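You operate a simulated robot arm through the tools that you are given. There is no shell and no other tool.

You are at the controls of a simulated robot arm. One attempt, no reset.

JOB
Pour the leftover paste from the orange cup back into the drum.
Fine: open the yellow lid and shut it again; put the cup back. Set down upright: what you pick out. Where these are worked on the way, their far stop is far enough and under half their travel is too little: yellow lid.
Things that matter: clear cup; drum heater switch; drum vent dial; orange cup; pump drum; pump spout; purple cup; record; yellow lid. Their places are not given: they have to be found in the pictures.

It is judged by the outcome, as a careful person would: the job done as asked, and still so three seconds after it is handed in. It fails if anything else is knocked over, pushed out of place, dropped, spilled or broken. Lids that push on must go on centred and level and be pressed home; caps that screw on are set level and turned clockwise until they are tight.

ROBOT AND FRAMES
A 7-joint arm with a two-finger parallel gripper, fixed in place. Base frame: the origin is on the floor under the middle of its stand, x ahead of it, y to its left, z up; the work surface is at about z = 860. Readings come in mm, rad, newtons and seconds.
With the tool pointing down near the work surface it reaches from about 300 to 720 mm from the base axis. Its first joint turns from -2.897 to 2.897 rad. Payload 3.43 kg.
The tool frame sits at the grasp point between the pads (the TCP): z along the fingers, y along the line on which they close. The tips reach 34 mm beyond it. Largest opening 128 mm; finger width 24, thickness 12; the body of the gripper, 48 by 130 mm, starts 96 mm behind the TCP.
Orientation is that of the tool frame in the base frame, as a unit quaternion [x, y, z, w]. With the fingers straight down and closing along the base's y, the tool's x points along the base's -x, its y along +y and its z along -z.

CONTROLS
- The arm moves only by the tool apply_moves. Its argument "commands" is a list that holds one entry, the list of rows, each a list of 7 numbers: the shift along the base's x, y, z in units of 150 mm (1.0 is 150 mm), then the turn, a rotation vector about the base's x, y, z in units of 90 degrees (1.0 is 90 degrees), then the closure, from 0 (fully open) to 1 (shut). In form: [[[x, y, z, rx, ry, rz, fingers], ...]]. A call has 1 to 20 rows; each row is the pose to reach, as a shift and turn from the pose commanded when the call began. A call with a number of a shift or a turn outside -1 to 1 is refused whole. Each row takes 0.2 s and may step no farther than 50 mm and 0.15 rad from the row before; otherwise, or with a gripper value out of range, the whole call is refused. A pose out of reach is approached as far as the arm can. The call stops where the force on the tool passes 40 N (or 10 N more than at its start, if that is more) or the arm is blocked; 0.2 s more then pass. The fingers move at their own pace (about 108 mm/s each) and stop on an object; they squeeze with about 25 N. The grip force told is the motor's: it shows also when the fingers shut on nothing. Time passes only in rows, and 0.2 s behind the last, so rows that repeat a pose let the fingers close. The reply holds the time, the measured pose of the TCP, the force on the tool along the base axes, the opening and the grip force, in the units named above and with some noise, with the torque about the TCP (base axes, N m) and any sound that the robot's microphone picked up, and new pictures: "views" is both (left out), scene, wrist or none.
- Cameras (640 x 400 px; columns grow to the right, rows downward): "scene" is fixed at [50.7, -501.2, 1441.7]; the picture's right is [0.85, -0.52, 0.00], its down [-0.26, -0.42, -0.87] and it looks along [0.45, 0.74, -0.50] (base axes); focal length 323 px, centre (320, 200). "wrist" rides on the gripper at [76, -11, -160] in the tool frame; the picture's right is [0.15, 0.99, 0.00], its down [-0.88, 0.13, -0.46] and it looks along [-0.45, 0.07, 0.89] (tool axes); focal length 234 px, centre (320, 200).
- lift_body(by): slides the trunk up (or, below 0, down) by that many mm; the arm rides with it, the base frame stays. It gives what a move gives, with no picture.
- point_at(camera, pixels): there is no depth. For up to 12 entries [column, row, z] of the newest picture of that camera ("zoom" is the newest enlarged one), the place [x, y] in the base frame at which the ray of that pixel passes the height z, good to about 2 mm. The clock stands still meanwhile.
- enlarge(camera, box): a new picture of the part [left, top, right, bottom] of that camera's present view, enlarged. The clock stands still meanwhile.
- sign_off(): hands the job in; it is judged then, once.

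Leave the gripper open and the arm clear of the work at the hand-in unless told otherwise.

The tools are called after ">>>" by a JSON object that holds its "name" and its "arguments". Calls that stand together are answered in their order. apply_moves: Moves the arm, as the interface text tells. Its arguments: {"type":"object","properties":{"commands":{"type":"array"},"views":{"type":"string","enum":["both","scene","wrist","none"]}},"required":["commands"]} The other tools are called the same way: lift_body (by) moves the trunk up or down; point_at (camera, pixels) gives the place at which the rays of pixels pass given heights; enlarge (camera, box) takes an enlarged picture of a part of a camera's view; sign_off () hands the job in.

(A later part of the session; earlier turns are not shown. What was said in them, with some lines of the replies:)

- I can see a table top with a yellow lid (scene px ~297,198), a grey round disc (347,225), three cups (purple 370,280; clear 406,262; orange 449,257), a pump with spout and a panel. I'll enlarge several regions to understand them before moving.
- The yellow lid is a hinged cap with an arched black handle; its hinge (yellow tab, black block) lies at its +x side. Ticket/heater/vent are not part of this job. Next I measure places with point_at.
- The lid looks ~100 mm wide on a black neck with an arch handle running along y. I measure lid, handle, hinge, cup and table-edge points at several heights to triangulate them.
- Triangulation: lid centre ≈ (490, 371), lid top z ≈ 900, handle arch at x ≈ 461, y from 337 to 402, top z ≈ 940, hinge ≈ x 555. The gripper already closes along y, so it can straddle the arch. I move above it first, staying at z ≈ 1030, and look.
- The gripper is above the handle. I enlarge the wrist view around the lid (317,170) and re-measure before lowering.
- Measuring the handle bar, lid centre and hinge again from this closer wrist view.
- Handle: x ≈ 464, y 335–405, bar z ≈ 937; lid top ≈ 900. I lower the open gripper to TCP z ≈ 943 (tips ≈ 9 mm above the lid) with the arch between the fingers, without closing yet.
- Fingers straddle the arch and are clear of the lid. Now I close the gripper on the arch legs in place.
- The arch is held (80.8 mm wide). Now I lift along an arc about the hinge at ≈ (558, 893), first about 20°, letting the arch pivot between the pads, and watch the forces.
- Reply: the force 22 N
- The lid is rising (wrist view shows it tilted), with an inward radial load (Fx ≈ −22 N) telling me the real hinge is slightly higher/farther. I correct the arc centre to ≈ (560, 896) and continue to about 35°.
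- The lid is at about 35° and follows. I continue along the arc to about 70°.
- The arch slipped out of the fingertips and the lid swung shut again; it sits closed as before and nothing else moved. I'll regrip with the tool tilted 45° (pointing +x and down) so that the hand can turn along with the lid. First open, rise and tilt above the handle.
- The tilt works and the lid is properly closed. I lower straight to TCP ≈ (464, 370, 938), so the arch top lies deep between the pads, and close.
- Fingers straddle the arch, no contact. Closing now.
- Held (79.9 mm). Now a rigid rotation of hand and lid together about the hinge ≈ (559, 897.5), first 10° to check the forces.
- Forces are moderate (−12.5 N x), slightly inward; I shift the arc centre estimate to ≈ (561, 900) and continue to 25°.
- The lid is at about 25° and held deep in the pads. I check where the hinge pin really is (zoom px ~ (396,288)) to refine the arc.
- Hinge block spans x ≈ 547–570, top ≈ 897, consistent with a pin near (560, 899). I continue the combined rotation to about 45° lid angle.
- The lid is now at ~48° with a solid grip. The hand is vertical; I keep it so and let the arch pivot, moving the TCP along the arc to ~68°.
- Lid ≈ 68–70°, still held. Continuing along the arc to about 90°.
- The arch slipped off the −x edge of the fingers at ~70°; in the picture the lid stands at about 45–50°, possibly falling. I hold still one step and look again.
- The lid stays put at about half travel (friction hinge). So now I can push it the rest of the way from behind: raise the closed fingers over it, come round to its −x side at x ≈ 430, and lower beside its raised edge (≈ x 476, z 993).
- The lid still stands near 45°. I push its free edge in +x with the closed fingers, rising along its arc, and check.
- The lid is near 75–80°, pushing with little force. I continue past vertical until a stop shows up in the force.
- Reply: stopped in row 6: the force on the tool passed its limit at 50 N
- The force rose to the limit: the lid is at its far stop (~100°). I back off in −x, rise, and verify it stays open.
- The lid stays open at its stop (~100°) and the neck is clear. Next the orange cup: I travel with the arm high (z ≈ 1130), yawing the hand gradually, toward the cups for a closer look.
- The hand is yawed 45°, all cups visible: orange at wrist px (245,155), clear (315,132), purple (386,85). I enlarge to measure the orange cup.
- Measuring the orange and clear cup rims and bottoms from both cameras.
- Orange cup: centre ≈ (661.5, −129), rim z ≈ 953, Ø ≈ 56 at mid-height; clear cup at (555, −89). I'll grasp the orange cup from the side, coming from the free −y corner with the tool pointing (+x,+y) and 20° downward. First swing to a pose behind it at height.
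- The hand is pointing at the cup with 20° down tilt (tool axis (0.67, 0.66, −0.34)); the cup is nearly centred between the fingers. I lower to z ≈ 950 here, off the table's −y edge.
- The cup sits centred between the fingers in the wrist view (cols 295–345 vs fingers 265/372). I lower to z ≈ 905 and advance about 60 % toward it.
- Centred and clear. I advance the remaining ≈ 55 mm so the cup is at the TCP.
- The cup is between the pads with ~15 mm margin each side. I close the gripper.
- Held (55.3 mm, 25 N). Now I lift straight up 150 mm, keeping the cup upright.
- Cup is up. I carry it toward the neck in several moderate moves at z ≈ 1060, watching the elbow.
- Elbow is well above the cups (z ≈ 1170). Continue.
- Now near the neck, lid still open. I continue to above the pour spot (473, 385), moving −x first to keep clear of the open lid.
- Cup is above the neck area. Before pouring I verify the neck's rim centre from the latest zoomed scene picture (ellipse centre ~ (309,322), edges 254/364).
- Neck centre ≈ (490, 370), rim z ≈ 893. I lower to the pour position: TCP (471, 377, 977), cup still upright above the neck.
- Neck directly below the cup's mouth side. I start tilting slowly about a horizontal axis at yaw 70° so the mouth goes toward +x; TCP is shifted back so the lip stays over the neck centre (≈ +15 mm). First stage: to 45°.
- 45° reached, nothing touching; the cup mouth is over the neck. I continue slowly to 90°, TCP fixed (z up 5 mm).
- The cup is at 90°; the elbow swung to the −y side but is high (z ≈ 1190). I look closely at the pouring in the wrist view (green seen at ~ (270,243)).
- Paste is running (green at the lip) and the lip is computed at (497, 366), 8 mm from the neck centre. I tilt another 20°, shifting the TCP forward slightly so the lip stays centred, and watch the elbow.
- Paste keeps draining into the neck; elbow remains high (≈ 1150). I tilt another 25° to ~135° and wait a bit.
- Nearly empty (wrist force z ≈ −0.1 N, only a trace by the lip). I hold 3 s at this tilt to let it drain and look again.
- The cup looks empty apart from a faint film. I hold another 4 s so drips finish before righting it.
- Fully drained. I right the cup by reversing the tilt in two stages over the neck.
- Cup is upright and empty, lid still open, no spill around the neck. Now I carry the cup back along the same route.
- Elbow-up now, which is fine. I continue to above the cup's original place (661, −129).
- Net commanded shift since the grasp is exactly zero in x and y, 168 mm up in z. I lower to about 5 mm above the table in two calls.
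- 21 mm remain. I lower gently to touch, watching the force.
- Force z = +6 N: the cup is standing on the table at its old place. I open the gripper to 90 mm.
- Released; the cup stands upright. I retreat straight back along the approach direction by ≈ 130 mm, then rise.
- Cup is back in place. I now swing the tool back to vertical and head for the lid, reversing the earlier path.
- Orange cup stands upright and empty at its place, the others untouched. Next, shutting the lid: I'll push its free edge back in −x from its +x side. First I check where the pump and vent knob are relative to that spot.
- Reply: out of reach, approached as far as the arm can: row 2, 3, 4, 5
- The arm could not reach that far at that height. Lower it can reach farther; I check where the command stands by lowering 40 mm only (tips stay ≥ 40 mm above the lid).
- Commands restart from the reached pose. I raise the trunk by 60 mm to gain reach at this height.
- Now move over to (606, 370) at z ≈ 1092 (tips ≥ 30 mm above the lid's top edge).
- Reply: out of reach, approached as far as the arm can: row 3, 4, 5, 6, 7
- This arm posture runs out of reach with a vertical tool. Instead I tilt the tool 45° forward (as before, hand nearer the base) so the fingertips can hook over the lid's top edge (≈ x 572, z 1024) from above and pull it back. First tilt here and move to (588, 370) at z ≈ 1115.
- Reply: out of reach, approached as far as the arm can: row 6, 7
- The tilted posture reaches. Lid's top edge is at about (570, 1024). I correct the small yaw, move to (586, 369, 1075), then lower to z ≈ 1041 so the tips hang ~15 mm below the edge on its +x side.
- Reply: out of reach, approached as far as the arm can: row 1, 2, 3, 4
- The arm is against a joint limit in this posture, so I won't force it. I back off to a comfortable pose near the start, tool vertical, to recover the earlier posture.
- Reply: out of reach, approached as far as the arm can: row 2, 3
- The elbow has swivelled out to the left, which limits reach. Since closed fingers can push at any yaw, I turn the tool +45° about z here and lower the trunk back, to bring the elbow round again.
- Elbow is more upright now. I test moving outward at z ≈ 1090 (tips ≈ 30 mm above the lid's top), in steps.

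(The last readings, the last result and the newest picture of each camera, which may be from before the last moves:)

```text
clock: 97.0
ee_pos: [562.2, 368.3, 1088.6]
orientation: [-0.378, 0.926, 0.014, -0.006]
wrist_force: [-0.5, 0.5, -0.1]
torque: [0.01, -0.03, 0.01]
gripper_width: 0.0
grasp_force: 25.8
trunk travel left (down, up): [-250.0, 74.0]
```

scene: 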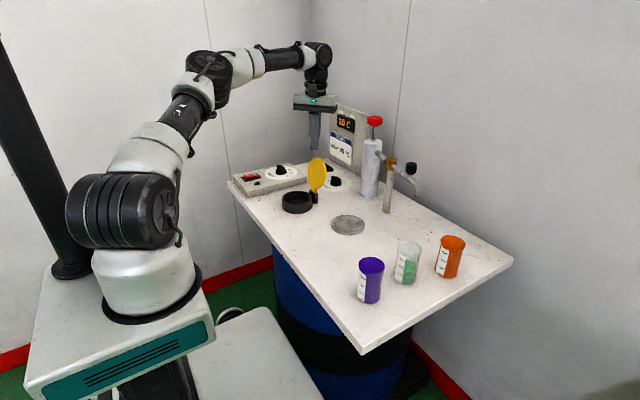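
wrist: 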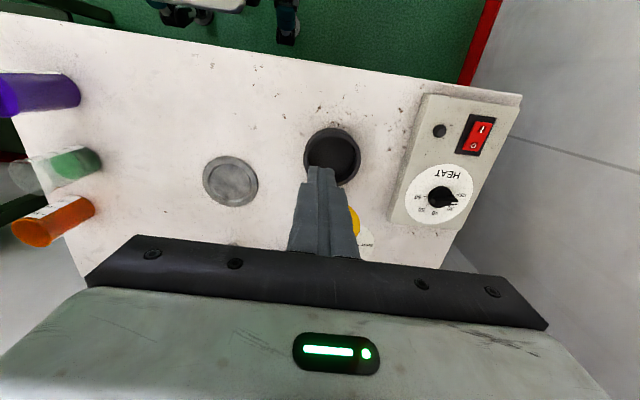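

Reached (562, 368, 1089) without trouble. Now further out to x ≈ 607 at the same height.

>>> {"name": "apply_moves", "arguments": {"commands": [[[0.1, 0.01, 0, 0, 0, 0.05, 1], [0.2, 0.015, 0, 0, 0, 0.1, 1], [0.3, 0.015, 0, 0, 0, 0.15, 1], [0.3, 0.015, 0, 0, 0, 0.15, 1]]], "views": "both"}}

>>> {"name": "enlarge", "arguments": {"camera": "scene", "box": [270, 110, 370, 220]}}

```text
clock: 98.0
ee_pos: [605.5, 369.9, 1088.7]
orientation: [-0.484, 0.875, 0.012, -0.008]
wrist_force: [0.4, 0.5, -0.2]
torque: [0.02, 0.06, 0.0]
gripper_width: 0.0
grasp_force: 24.9
trunk travel left (down, up): [-250.0, 74.0]
```

scene: 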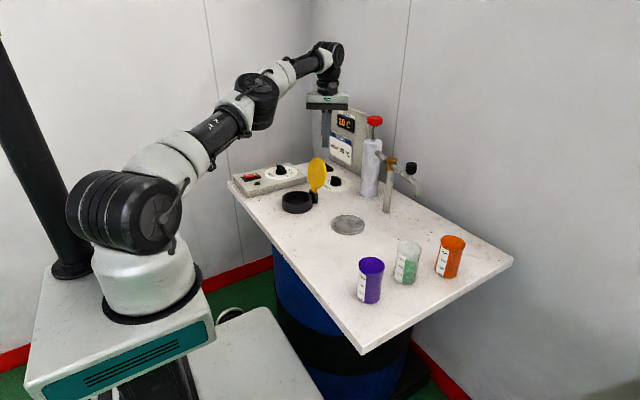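
wrist: 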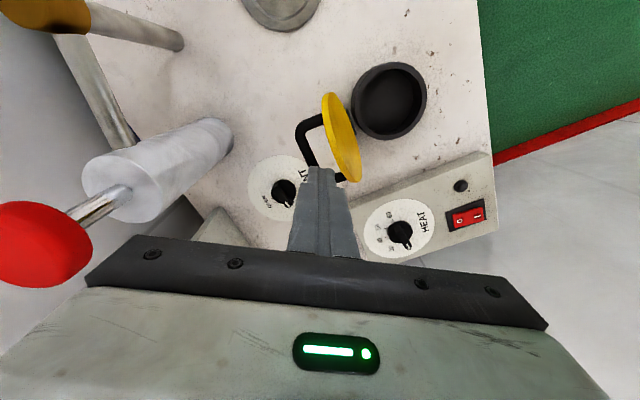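

```text
3.64 times, centred on (320, 165) of scene
```

zoom: 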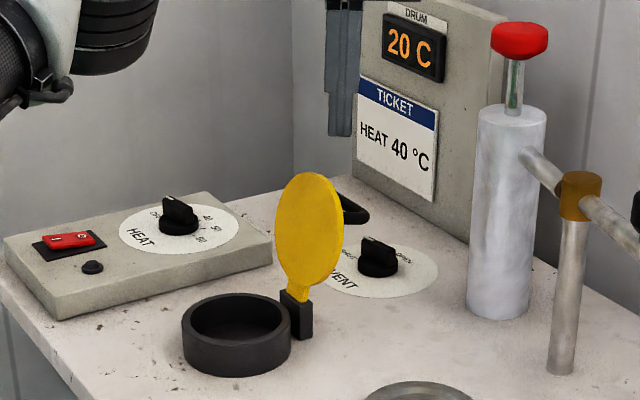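

Now at (605.5, 370, 1089), on the +x side of the open lid. I lower to TCP z ≈ 1043 (tips at 1009: below the lid's top edge ≈ 1024, above the handle bar ≈ 998).

>>> {"name": "apply_moves", "arguments": {"commands": [[[0.0, 0, -0.1, 0, 0, 0, 1], [0.0, 0, -0.2, 0, 0, 0, 1], [0.0, 0, -0.26, 0, 0, 0, 1], [0.0, 0, -0.305, 0, 0, 0, 1], [0.0, 0, -0.305, 0, 0, 0, 1]]], "views": "both"}}

>>> {"name": "enlarge", "arguments": {"camera": "scene", "box": [280, 130, 360, 210]}}

>>> {"name": "enlarge", "arguments": {"camera": "wrist", "box": [240, 80, 440, 220]}}

```text
clock: 99.2
ee_pos: [607.1, 371.9, 1043.1]
orientation: [-0.483, 0.876, 0.012, -0.008]
wrist_force: [-0.5, 0.3, 0.1]
torque: [0.06, -0.02, -0.04]
gripper_width: 0.1
grasp_force: 25.7
trunk travel left (down, up): [-250.0, 74.0]
```

scene: 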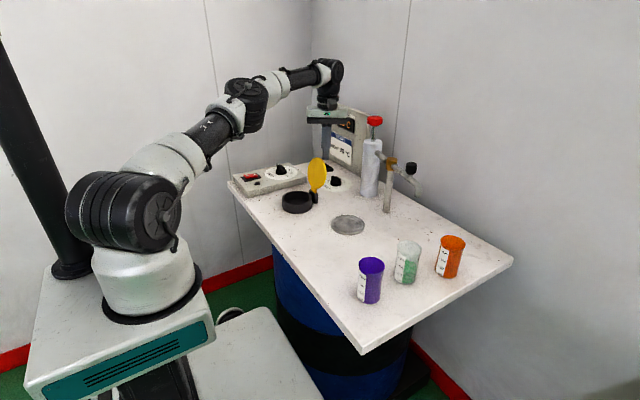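
wrist: 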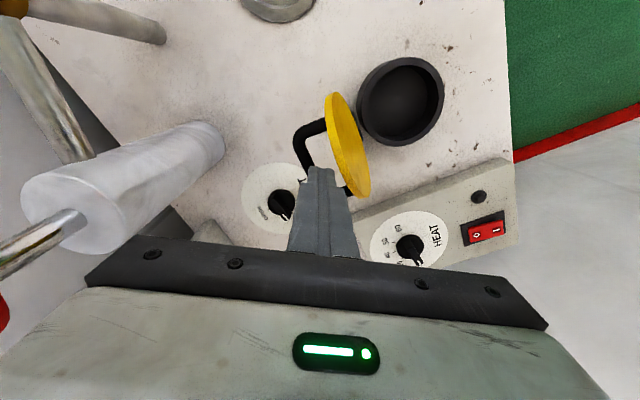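

```text
5.00 times, centred on (320, 170) of scene
```

zoom: 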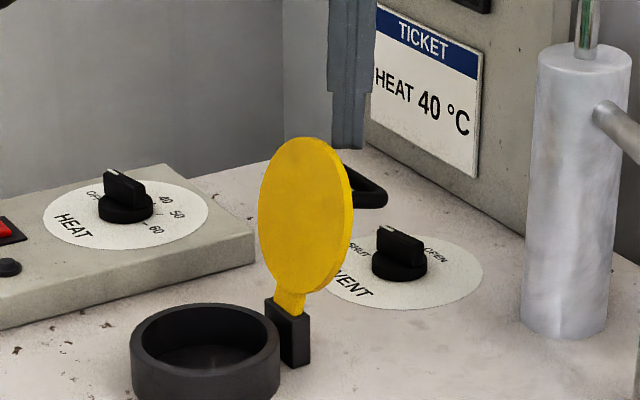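

```text
2.86 times, centred on (340, 150) of wrist
```

zoom: 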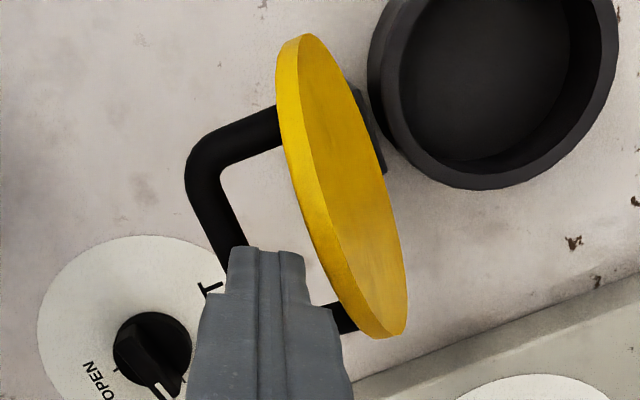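

Fingertips are between the lid face and the handle bar level, clear. I rotate the tool in place to yaw 90° so that a flat side faces the lid.

>>> {"name": "apply_moves", "arguments": {"commands": [[[0.0, 0, 0, 0, 0, 0.08, 1], [0.0, 0, 0, 0, 0, 0.16, 1], [0.0, 0, 0, 0, 0, 0.24, 1], [0.0, 0, 0, 0, 0, 0.32, 1], [0.0, 0, 0, 0, 0, 0.355, 1], [0.0, 0, 0, 0, 0, 0.355, 1]]], "views": "both"}}

>>> {"name": "enlarge", "arguments": {"camera": "wrist", "box": [240, 80, 440, 220]}}

```text
clock: 100.6
ee_pos: [608.1, 370.7, 1043.7]
orientation: [-0.706, 0.708, 0.01, -0.011]
wrist_force: [0.0, -0.8, 0.2]
torque: [0.01, -0.02, -0.01]
gripper_width: 0.1
grasp_force: 25.2
trunk travel left (down, up): [-250.0, 74.0]
```

scene: 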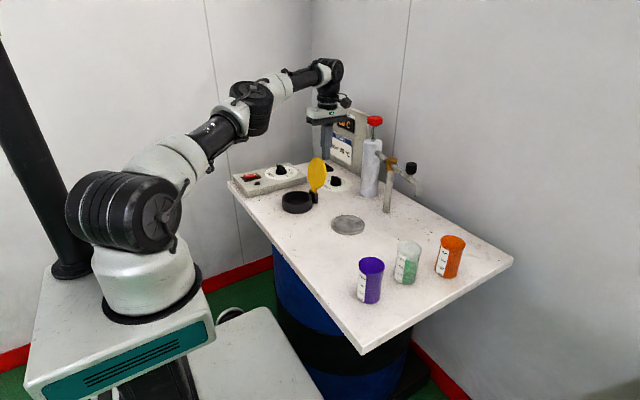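
wrist: 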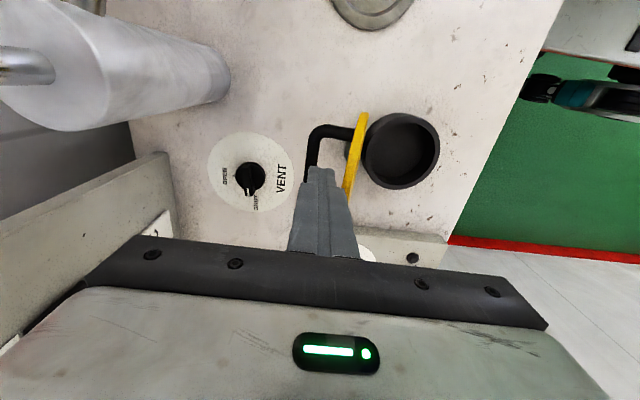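

```text
2.86 times, centred on (340, 150) of wrist
```

zoom: 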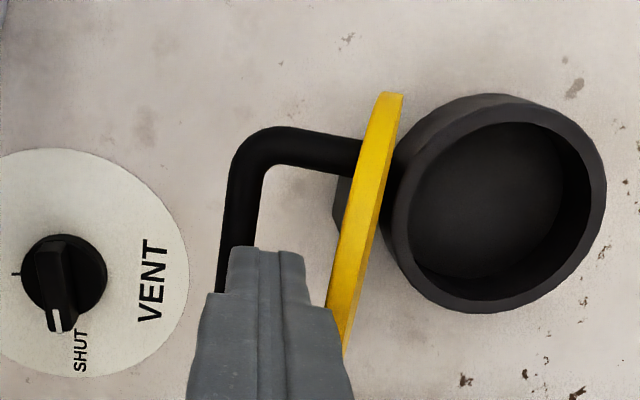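

Yaw is 90°, flat side facing the lid. I push in −x toward the lid face and past vertical, watching force.

>>> {"name": "apply_moves", "arguments": {"commands": [[[-0.065, 0, 0, 0, 0, 0, 1], [-0.127, 0, -0.01, 0, 0, 0, 1], [-0.187, 0, -0.02, 0, 0, 0, 1], [-0.247, 0, -0.025, 0, 0, 0, 1], [-0.307, 0, -0.03, 0, 0, 0, 1], [-0.36, 0, -0.037, 0, 0, 0, 1]]], "views": "both"}}

>>> {"name": "enlarge", "arguments": {"camera": "scene", "box": [270, 130, 350, 210]}}

```text
clock: 102.0
ee_pos: [552.6, 370.3, 1038.8]
orientation: [-0.706, 0.708, 0.009, -0.011]
wrist_force: [1.0, -0.6, 0.1]
torque: [0.0, 0.01, 0.01]
gripper_width: 0.0
grasp_force: 25.3
trunk travel left (down, up): [-250.0, 74.0]
```

scene: 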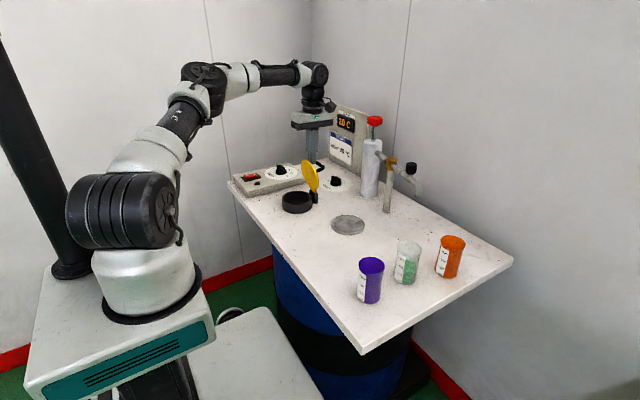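
wrist: 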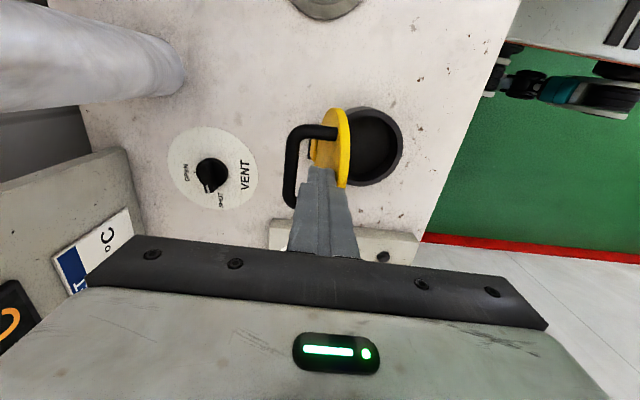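

```text
5.00 times, centred on (310, 170) of scene
```

zoom: 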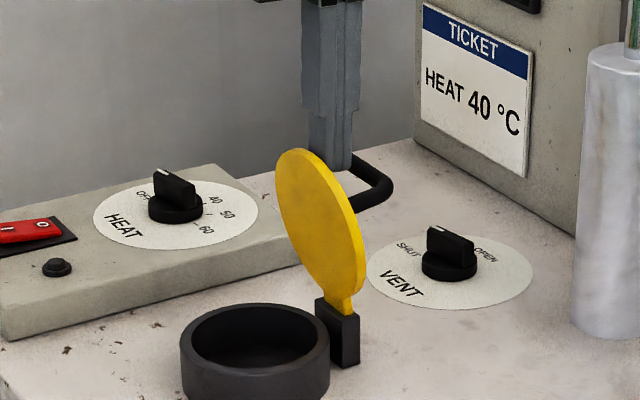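

Lid now ~75°, low force. I continue along the closing arc to about 40°.

>>> {"name": "apply_moves", "arguments": {"commands": [[[-0.06, 0, -0.017, 0, 0, 0, 1], [-0.12, 0, -0.035, 0, 0, 0, 1], [-0.18, 0, -0.046, 0, 0, 0, 1], [-0.24, 0, -0.057, 0, 0, 0, 1], [-0.3, 0, -0.083, 0, 0, 0, 1], [-0.36, 0, -0.11, 0, 0, 0, 1], [-0.413, 0, -0.15, 0, 0, 0, 1], [-0.464, 0, -0.197, 0, 0, 0, 1]]], "views": "both"}}

>>> {"name": "enlarge", "arguments": {"camera": "scene", "box": [260, 130, 340, 210]}}

```text
clock: 103.8
ee_pos: [483.8, 371.4, 1009.0]
orientation: [-0.707, 0.708, 0.009, -0.01]
wrist_force: [-2.1, 0.5, 1.5]
torque: [0.02, 0.15, 0.0]
gripper_width: 0.0
grasp_force: 26.1
trunk travel left (down, up): [-250.0, 74.0]
```

scene: 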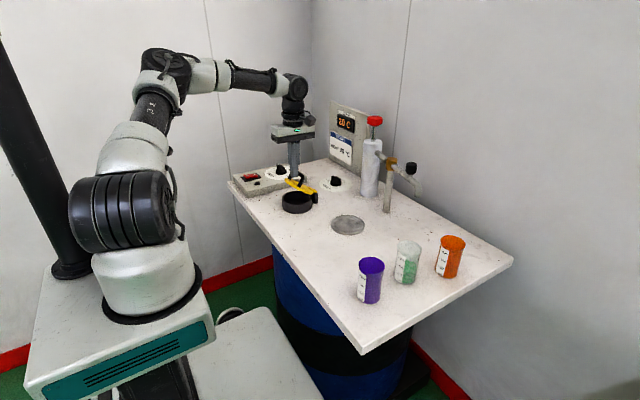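
wrist: 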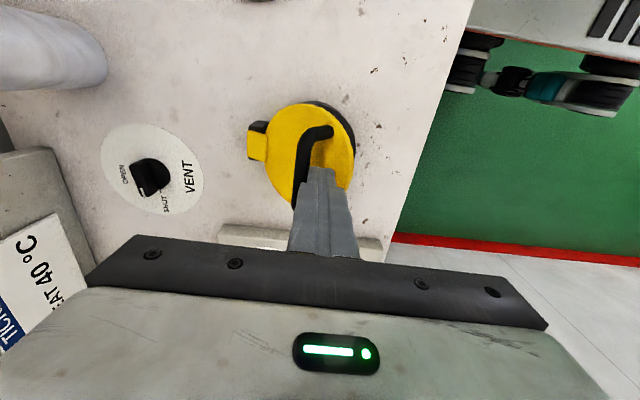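

```text
5.00 times, centred on (300, 170) of scene
```

zoom: 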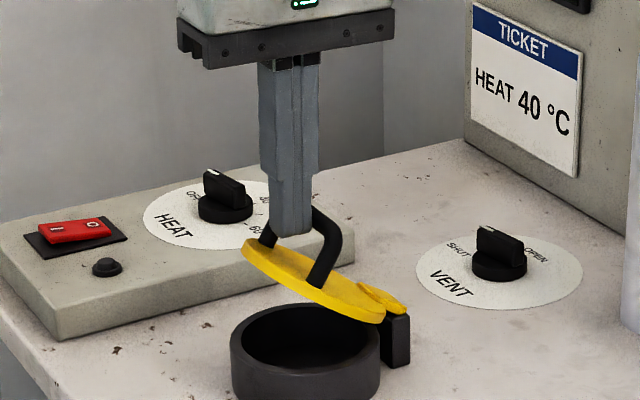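

The lid is down to ~25–30°; the handle bar rests lightly against the +x side of the fingers (Fx −2 N). I lift the fingers straight up out of there and look whether the lid follows.

>>> {"name": "apply_moves", "arguments": {"commands": [[[-0.02, 0, 0.03, 0, 0, 0, 1], [-0.02, 0, 0.1, 0, 0, 0, 1], [-0.02, 0, 0.25, 0, 0, 0, 1], [0.0, 0, 0.4, 0, 0, 0, 1], [0.0, 0, 0.4, 0, 0, 0, 1]]], "views": "both"}}

>>> {"name": "enlarge", "arguments": {"camera": "scene", "box": [260, 130, 340, 210]}}

```text
clock: 105.0
ee_pos: [483.3, 372.6, 1068.3]
orientation: [-0.706, 0.708, 0.009, -0.01]
wrist_force: [0.0, 0.7, -0.8]
torque: [0.0, 0.02, 0.01]
gripper_width: 0.3
grasp_force: 25.2
trunk travel left (down, up): [-250.0, 74.0]
```

scene: 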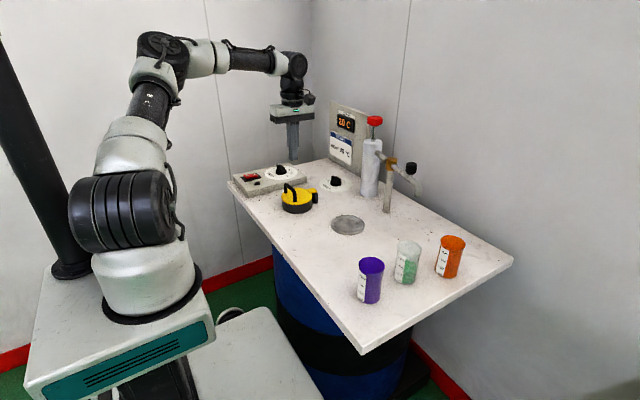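
wrist: 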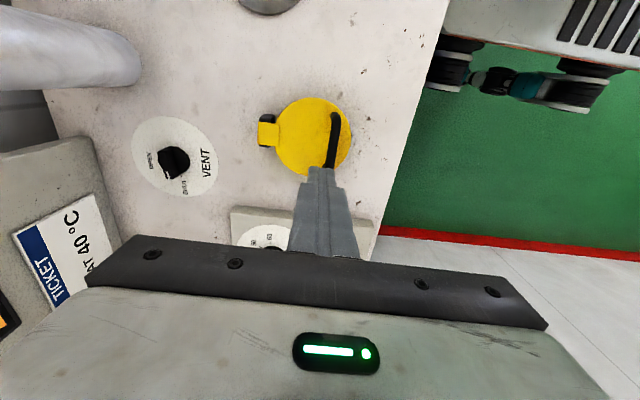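

```text
5.00 times, centred on (300, 170) of scene
```

zoom: 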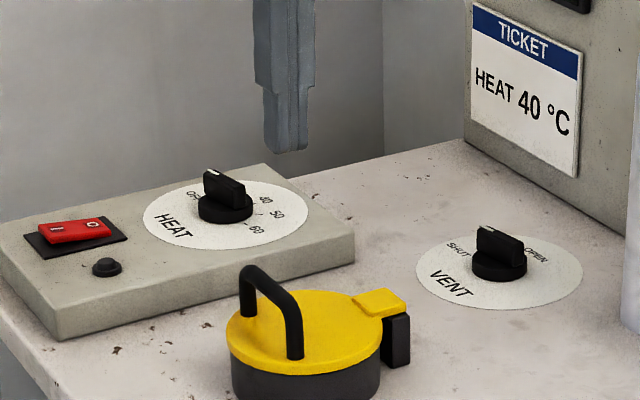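

The lid swung shut. To be sure it is fully home I press lightly on the handle's top with the closed fingertips (bar top ≈ (464, 370, 943)).

>>> {"name": "apply_moves", "arguments": {"commands": [[[-0.06, -0.005, -0.1, 0, 0, 0, 1], [-0.13, -0.01, -0.25, 0, 0, 0, 1], [-0.13, -0.01, -0.4, 0, 0, 0, 1], [-0.13, -0.01, -0.5, 0, 0, 0, 1], [-0.13, -0.01, -0.55, 0, 0, 0, 1], [-0.13, -0.01, -0.58, 0, 0, 0, 1], [-0.13, -0.01, -0.6, 0, 0, 0, 1], [-0.13, -0.01, -0.61, 0, 0, 0, 1]]], "views": "scene"}}

>>> {"name": "enlarge", "arguments": {"camera": "scene", "box": [260, 130, 340, 220]}}

```text
clock: 106.8
ee_pos: [464.9, 370.2, 978.4]
orientation: [-0.706, 0.709, 0.009, -0.008]
wrist_force: [-0.3, 3.0, 19.2]
torque: [0.3, -0.01, -0.11]
gripper_width: 0.0
grasp_force: 24.5
trunk travel left (down, up): [-250.0, 74.0]
```

scene: 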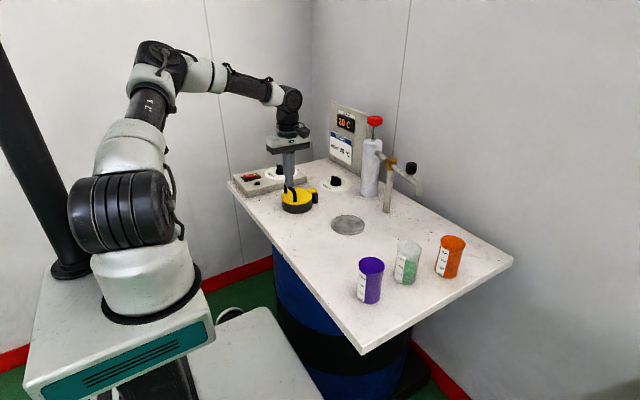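

```text
4.44 times, centred on (300, 175) of scene
```

zoom: 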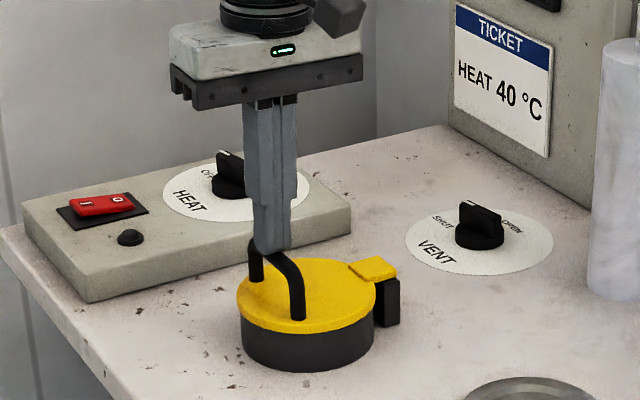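

19 N pressing force at the expected closed height: the lid is home. I lift off, move clear and open the gripper, then check everything.

>>> {"name": "apply_moves", "arguments": {"commands": [[[0, 0, 0.05, 0, 0, 0, 1], [0, 0, 0.25, 0, 0, 0, 1], [0, 0, 0.5, 0, 0, 0, 1], [-0.05, -0.1, 0.75, 0, 0, 0, 1], [-0.15, -0.25, 0.95, 0, 0, 0, 0.5], [-0.25, -0.4, 1.0, 0, 0, 0, 0.0], [-0.25, -0.4, 1.0, 0, 0, 0, 0.0], [-0.25, -0.4, 1.0, 0, 0, 0, 0.0]]], "views": "both"}}

>>> {"name": "enlarge", "arguments": {"camera": "scene", "box": [220, 100, 440, 230]}}

>>> {"name": "enlarge", "arguments": {"camera": "scene", "box": [330, 200, 520, 320]}}

>>> {"name": "enlarge", "arguments": {"camera": "scene", "box": [260, 170, 340, 225]}}

```text
clock: 108.6
ee_pos: [428.1, 310.4, 1126.3]
orientation: [-0.706, 0.708, 0.009, -0.011]
wrist_force: [0.5, -0.5, 1.0]
torque: [-0.02, -0.02, 0.02]
gripper_width: 127.9
grasp_force: 0.1
trunk travel left (down, up): [-250.0, 74.0]
```

scene: 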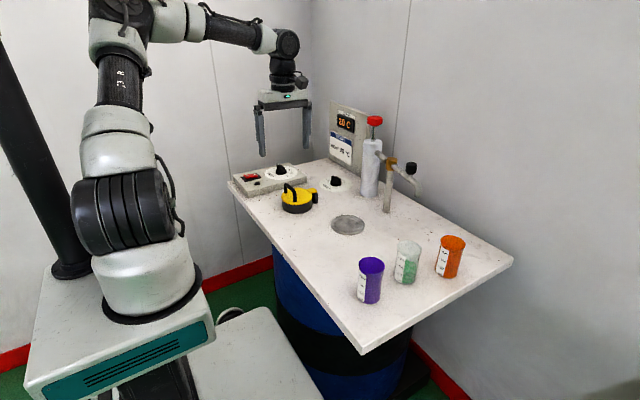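
wrist: 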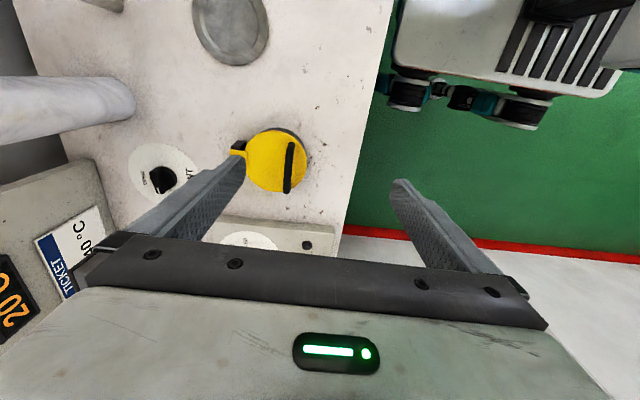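

```text
2.91 times, centred on (330, 165) of scene
```

zoom: 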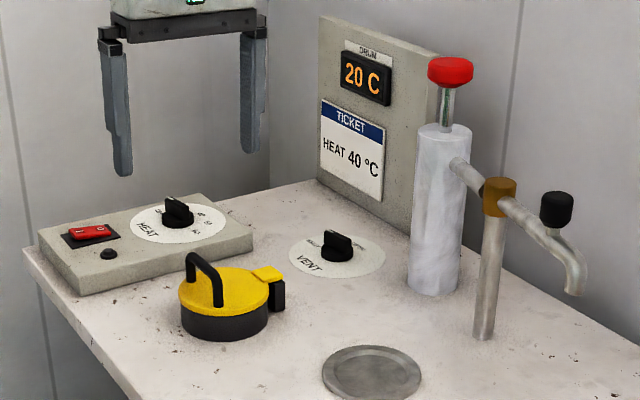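

```text
3.33 times, centred on (425, 260) of scene
```

zoom: 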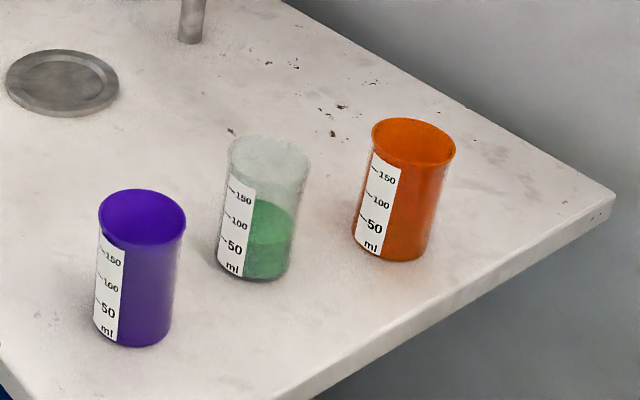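

```text
7.27 times, centred on (300, 198) of scene
```

zoom: 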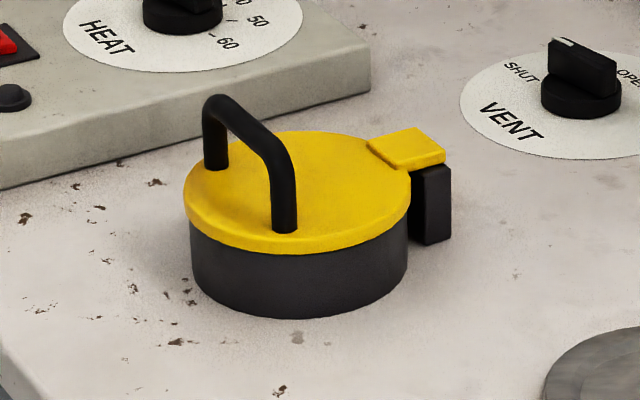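

Final check: the lid is closed and level on its neck, and the orange cup is empty, upright and back in its place. The purple and clear cups, pump, spout, heater switch, vent dial and record are unchanged, and I see no spill. The gripper is open and clear at (428, 310, 1126). Handing in.

>>> {"name": "sign_off", "arguments": {}}

```text
The job is handed in.
```

I poured the paste from the orange cup back into the drum, put the cup back upright where it stood, and shut the yellow lid. The job is handed in.

- **Pour:** I tipped the cup to about 145° over the drum neck and held it about 7 seconds after the flow stopped. From the side the cup looks empty. I did not look inside it from above afterwards, so a thin film may remain.
- **Lid:** I opened it to its far stop for the pour. It then swung shut, and I pressed it home with about 19 N. On the first opening try the handle slipped out of the fingers and the lid dropped shut. I saw no damage. At the end it also dropped the last 25–30° on its own.
- **Everything else:** I saw no spill, and the purple and clear cups, pump and spout look as they did at the start. I left the heater switch and vent dial alone, even though the ticket says "HEAT 40 °C", because heating was not part of the job.

The gripper is open and clear of the work.
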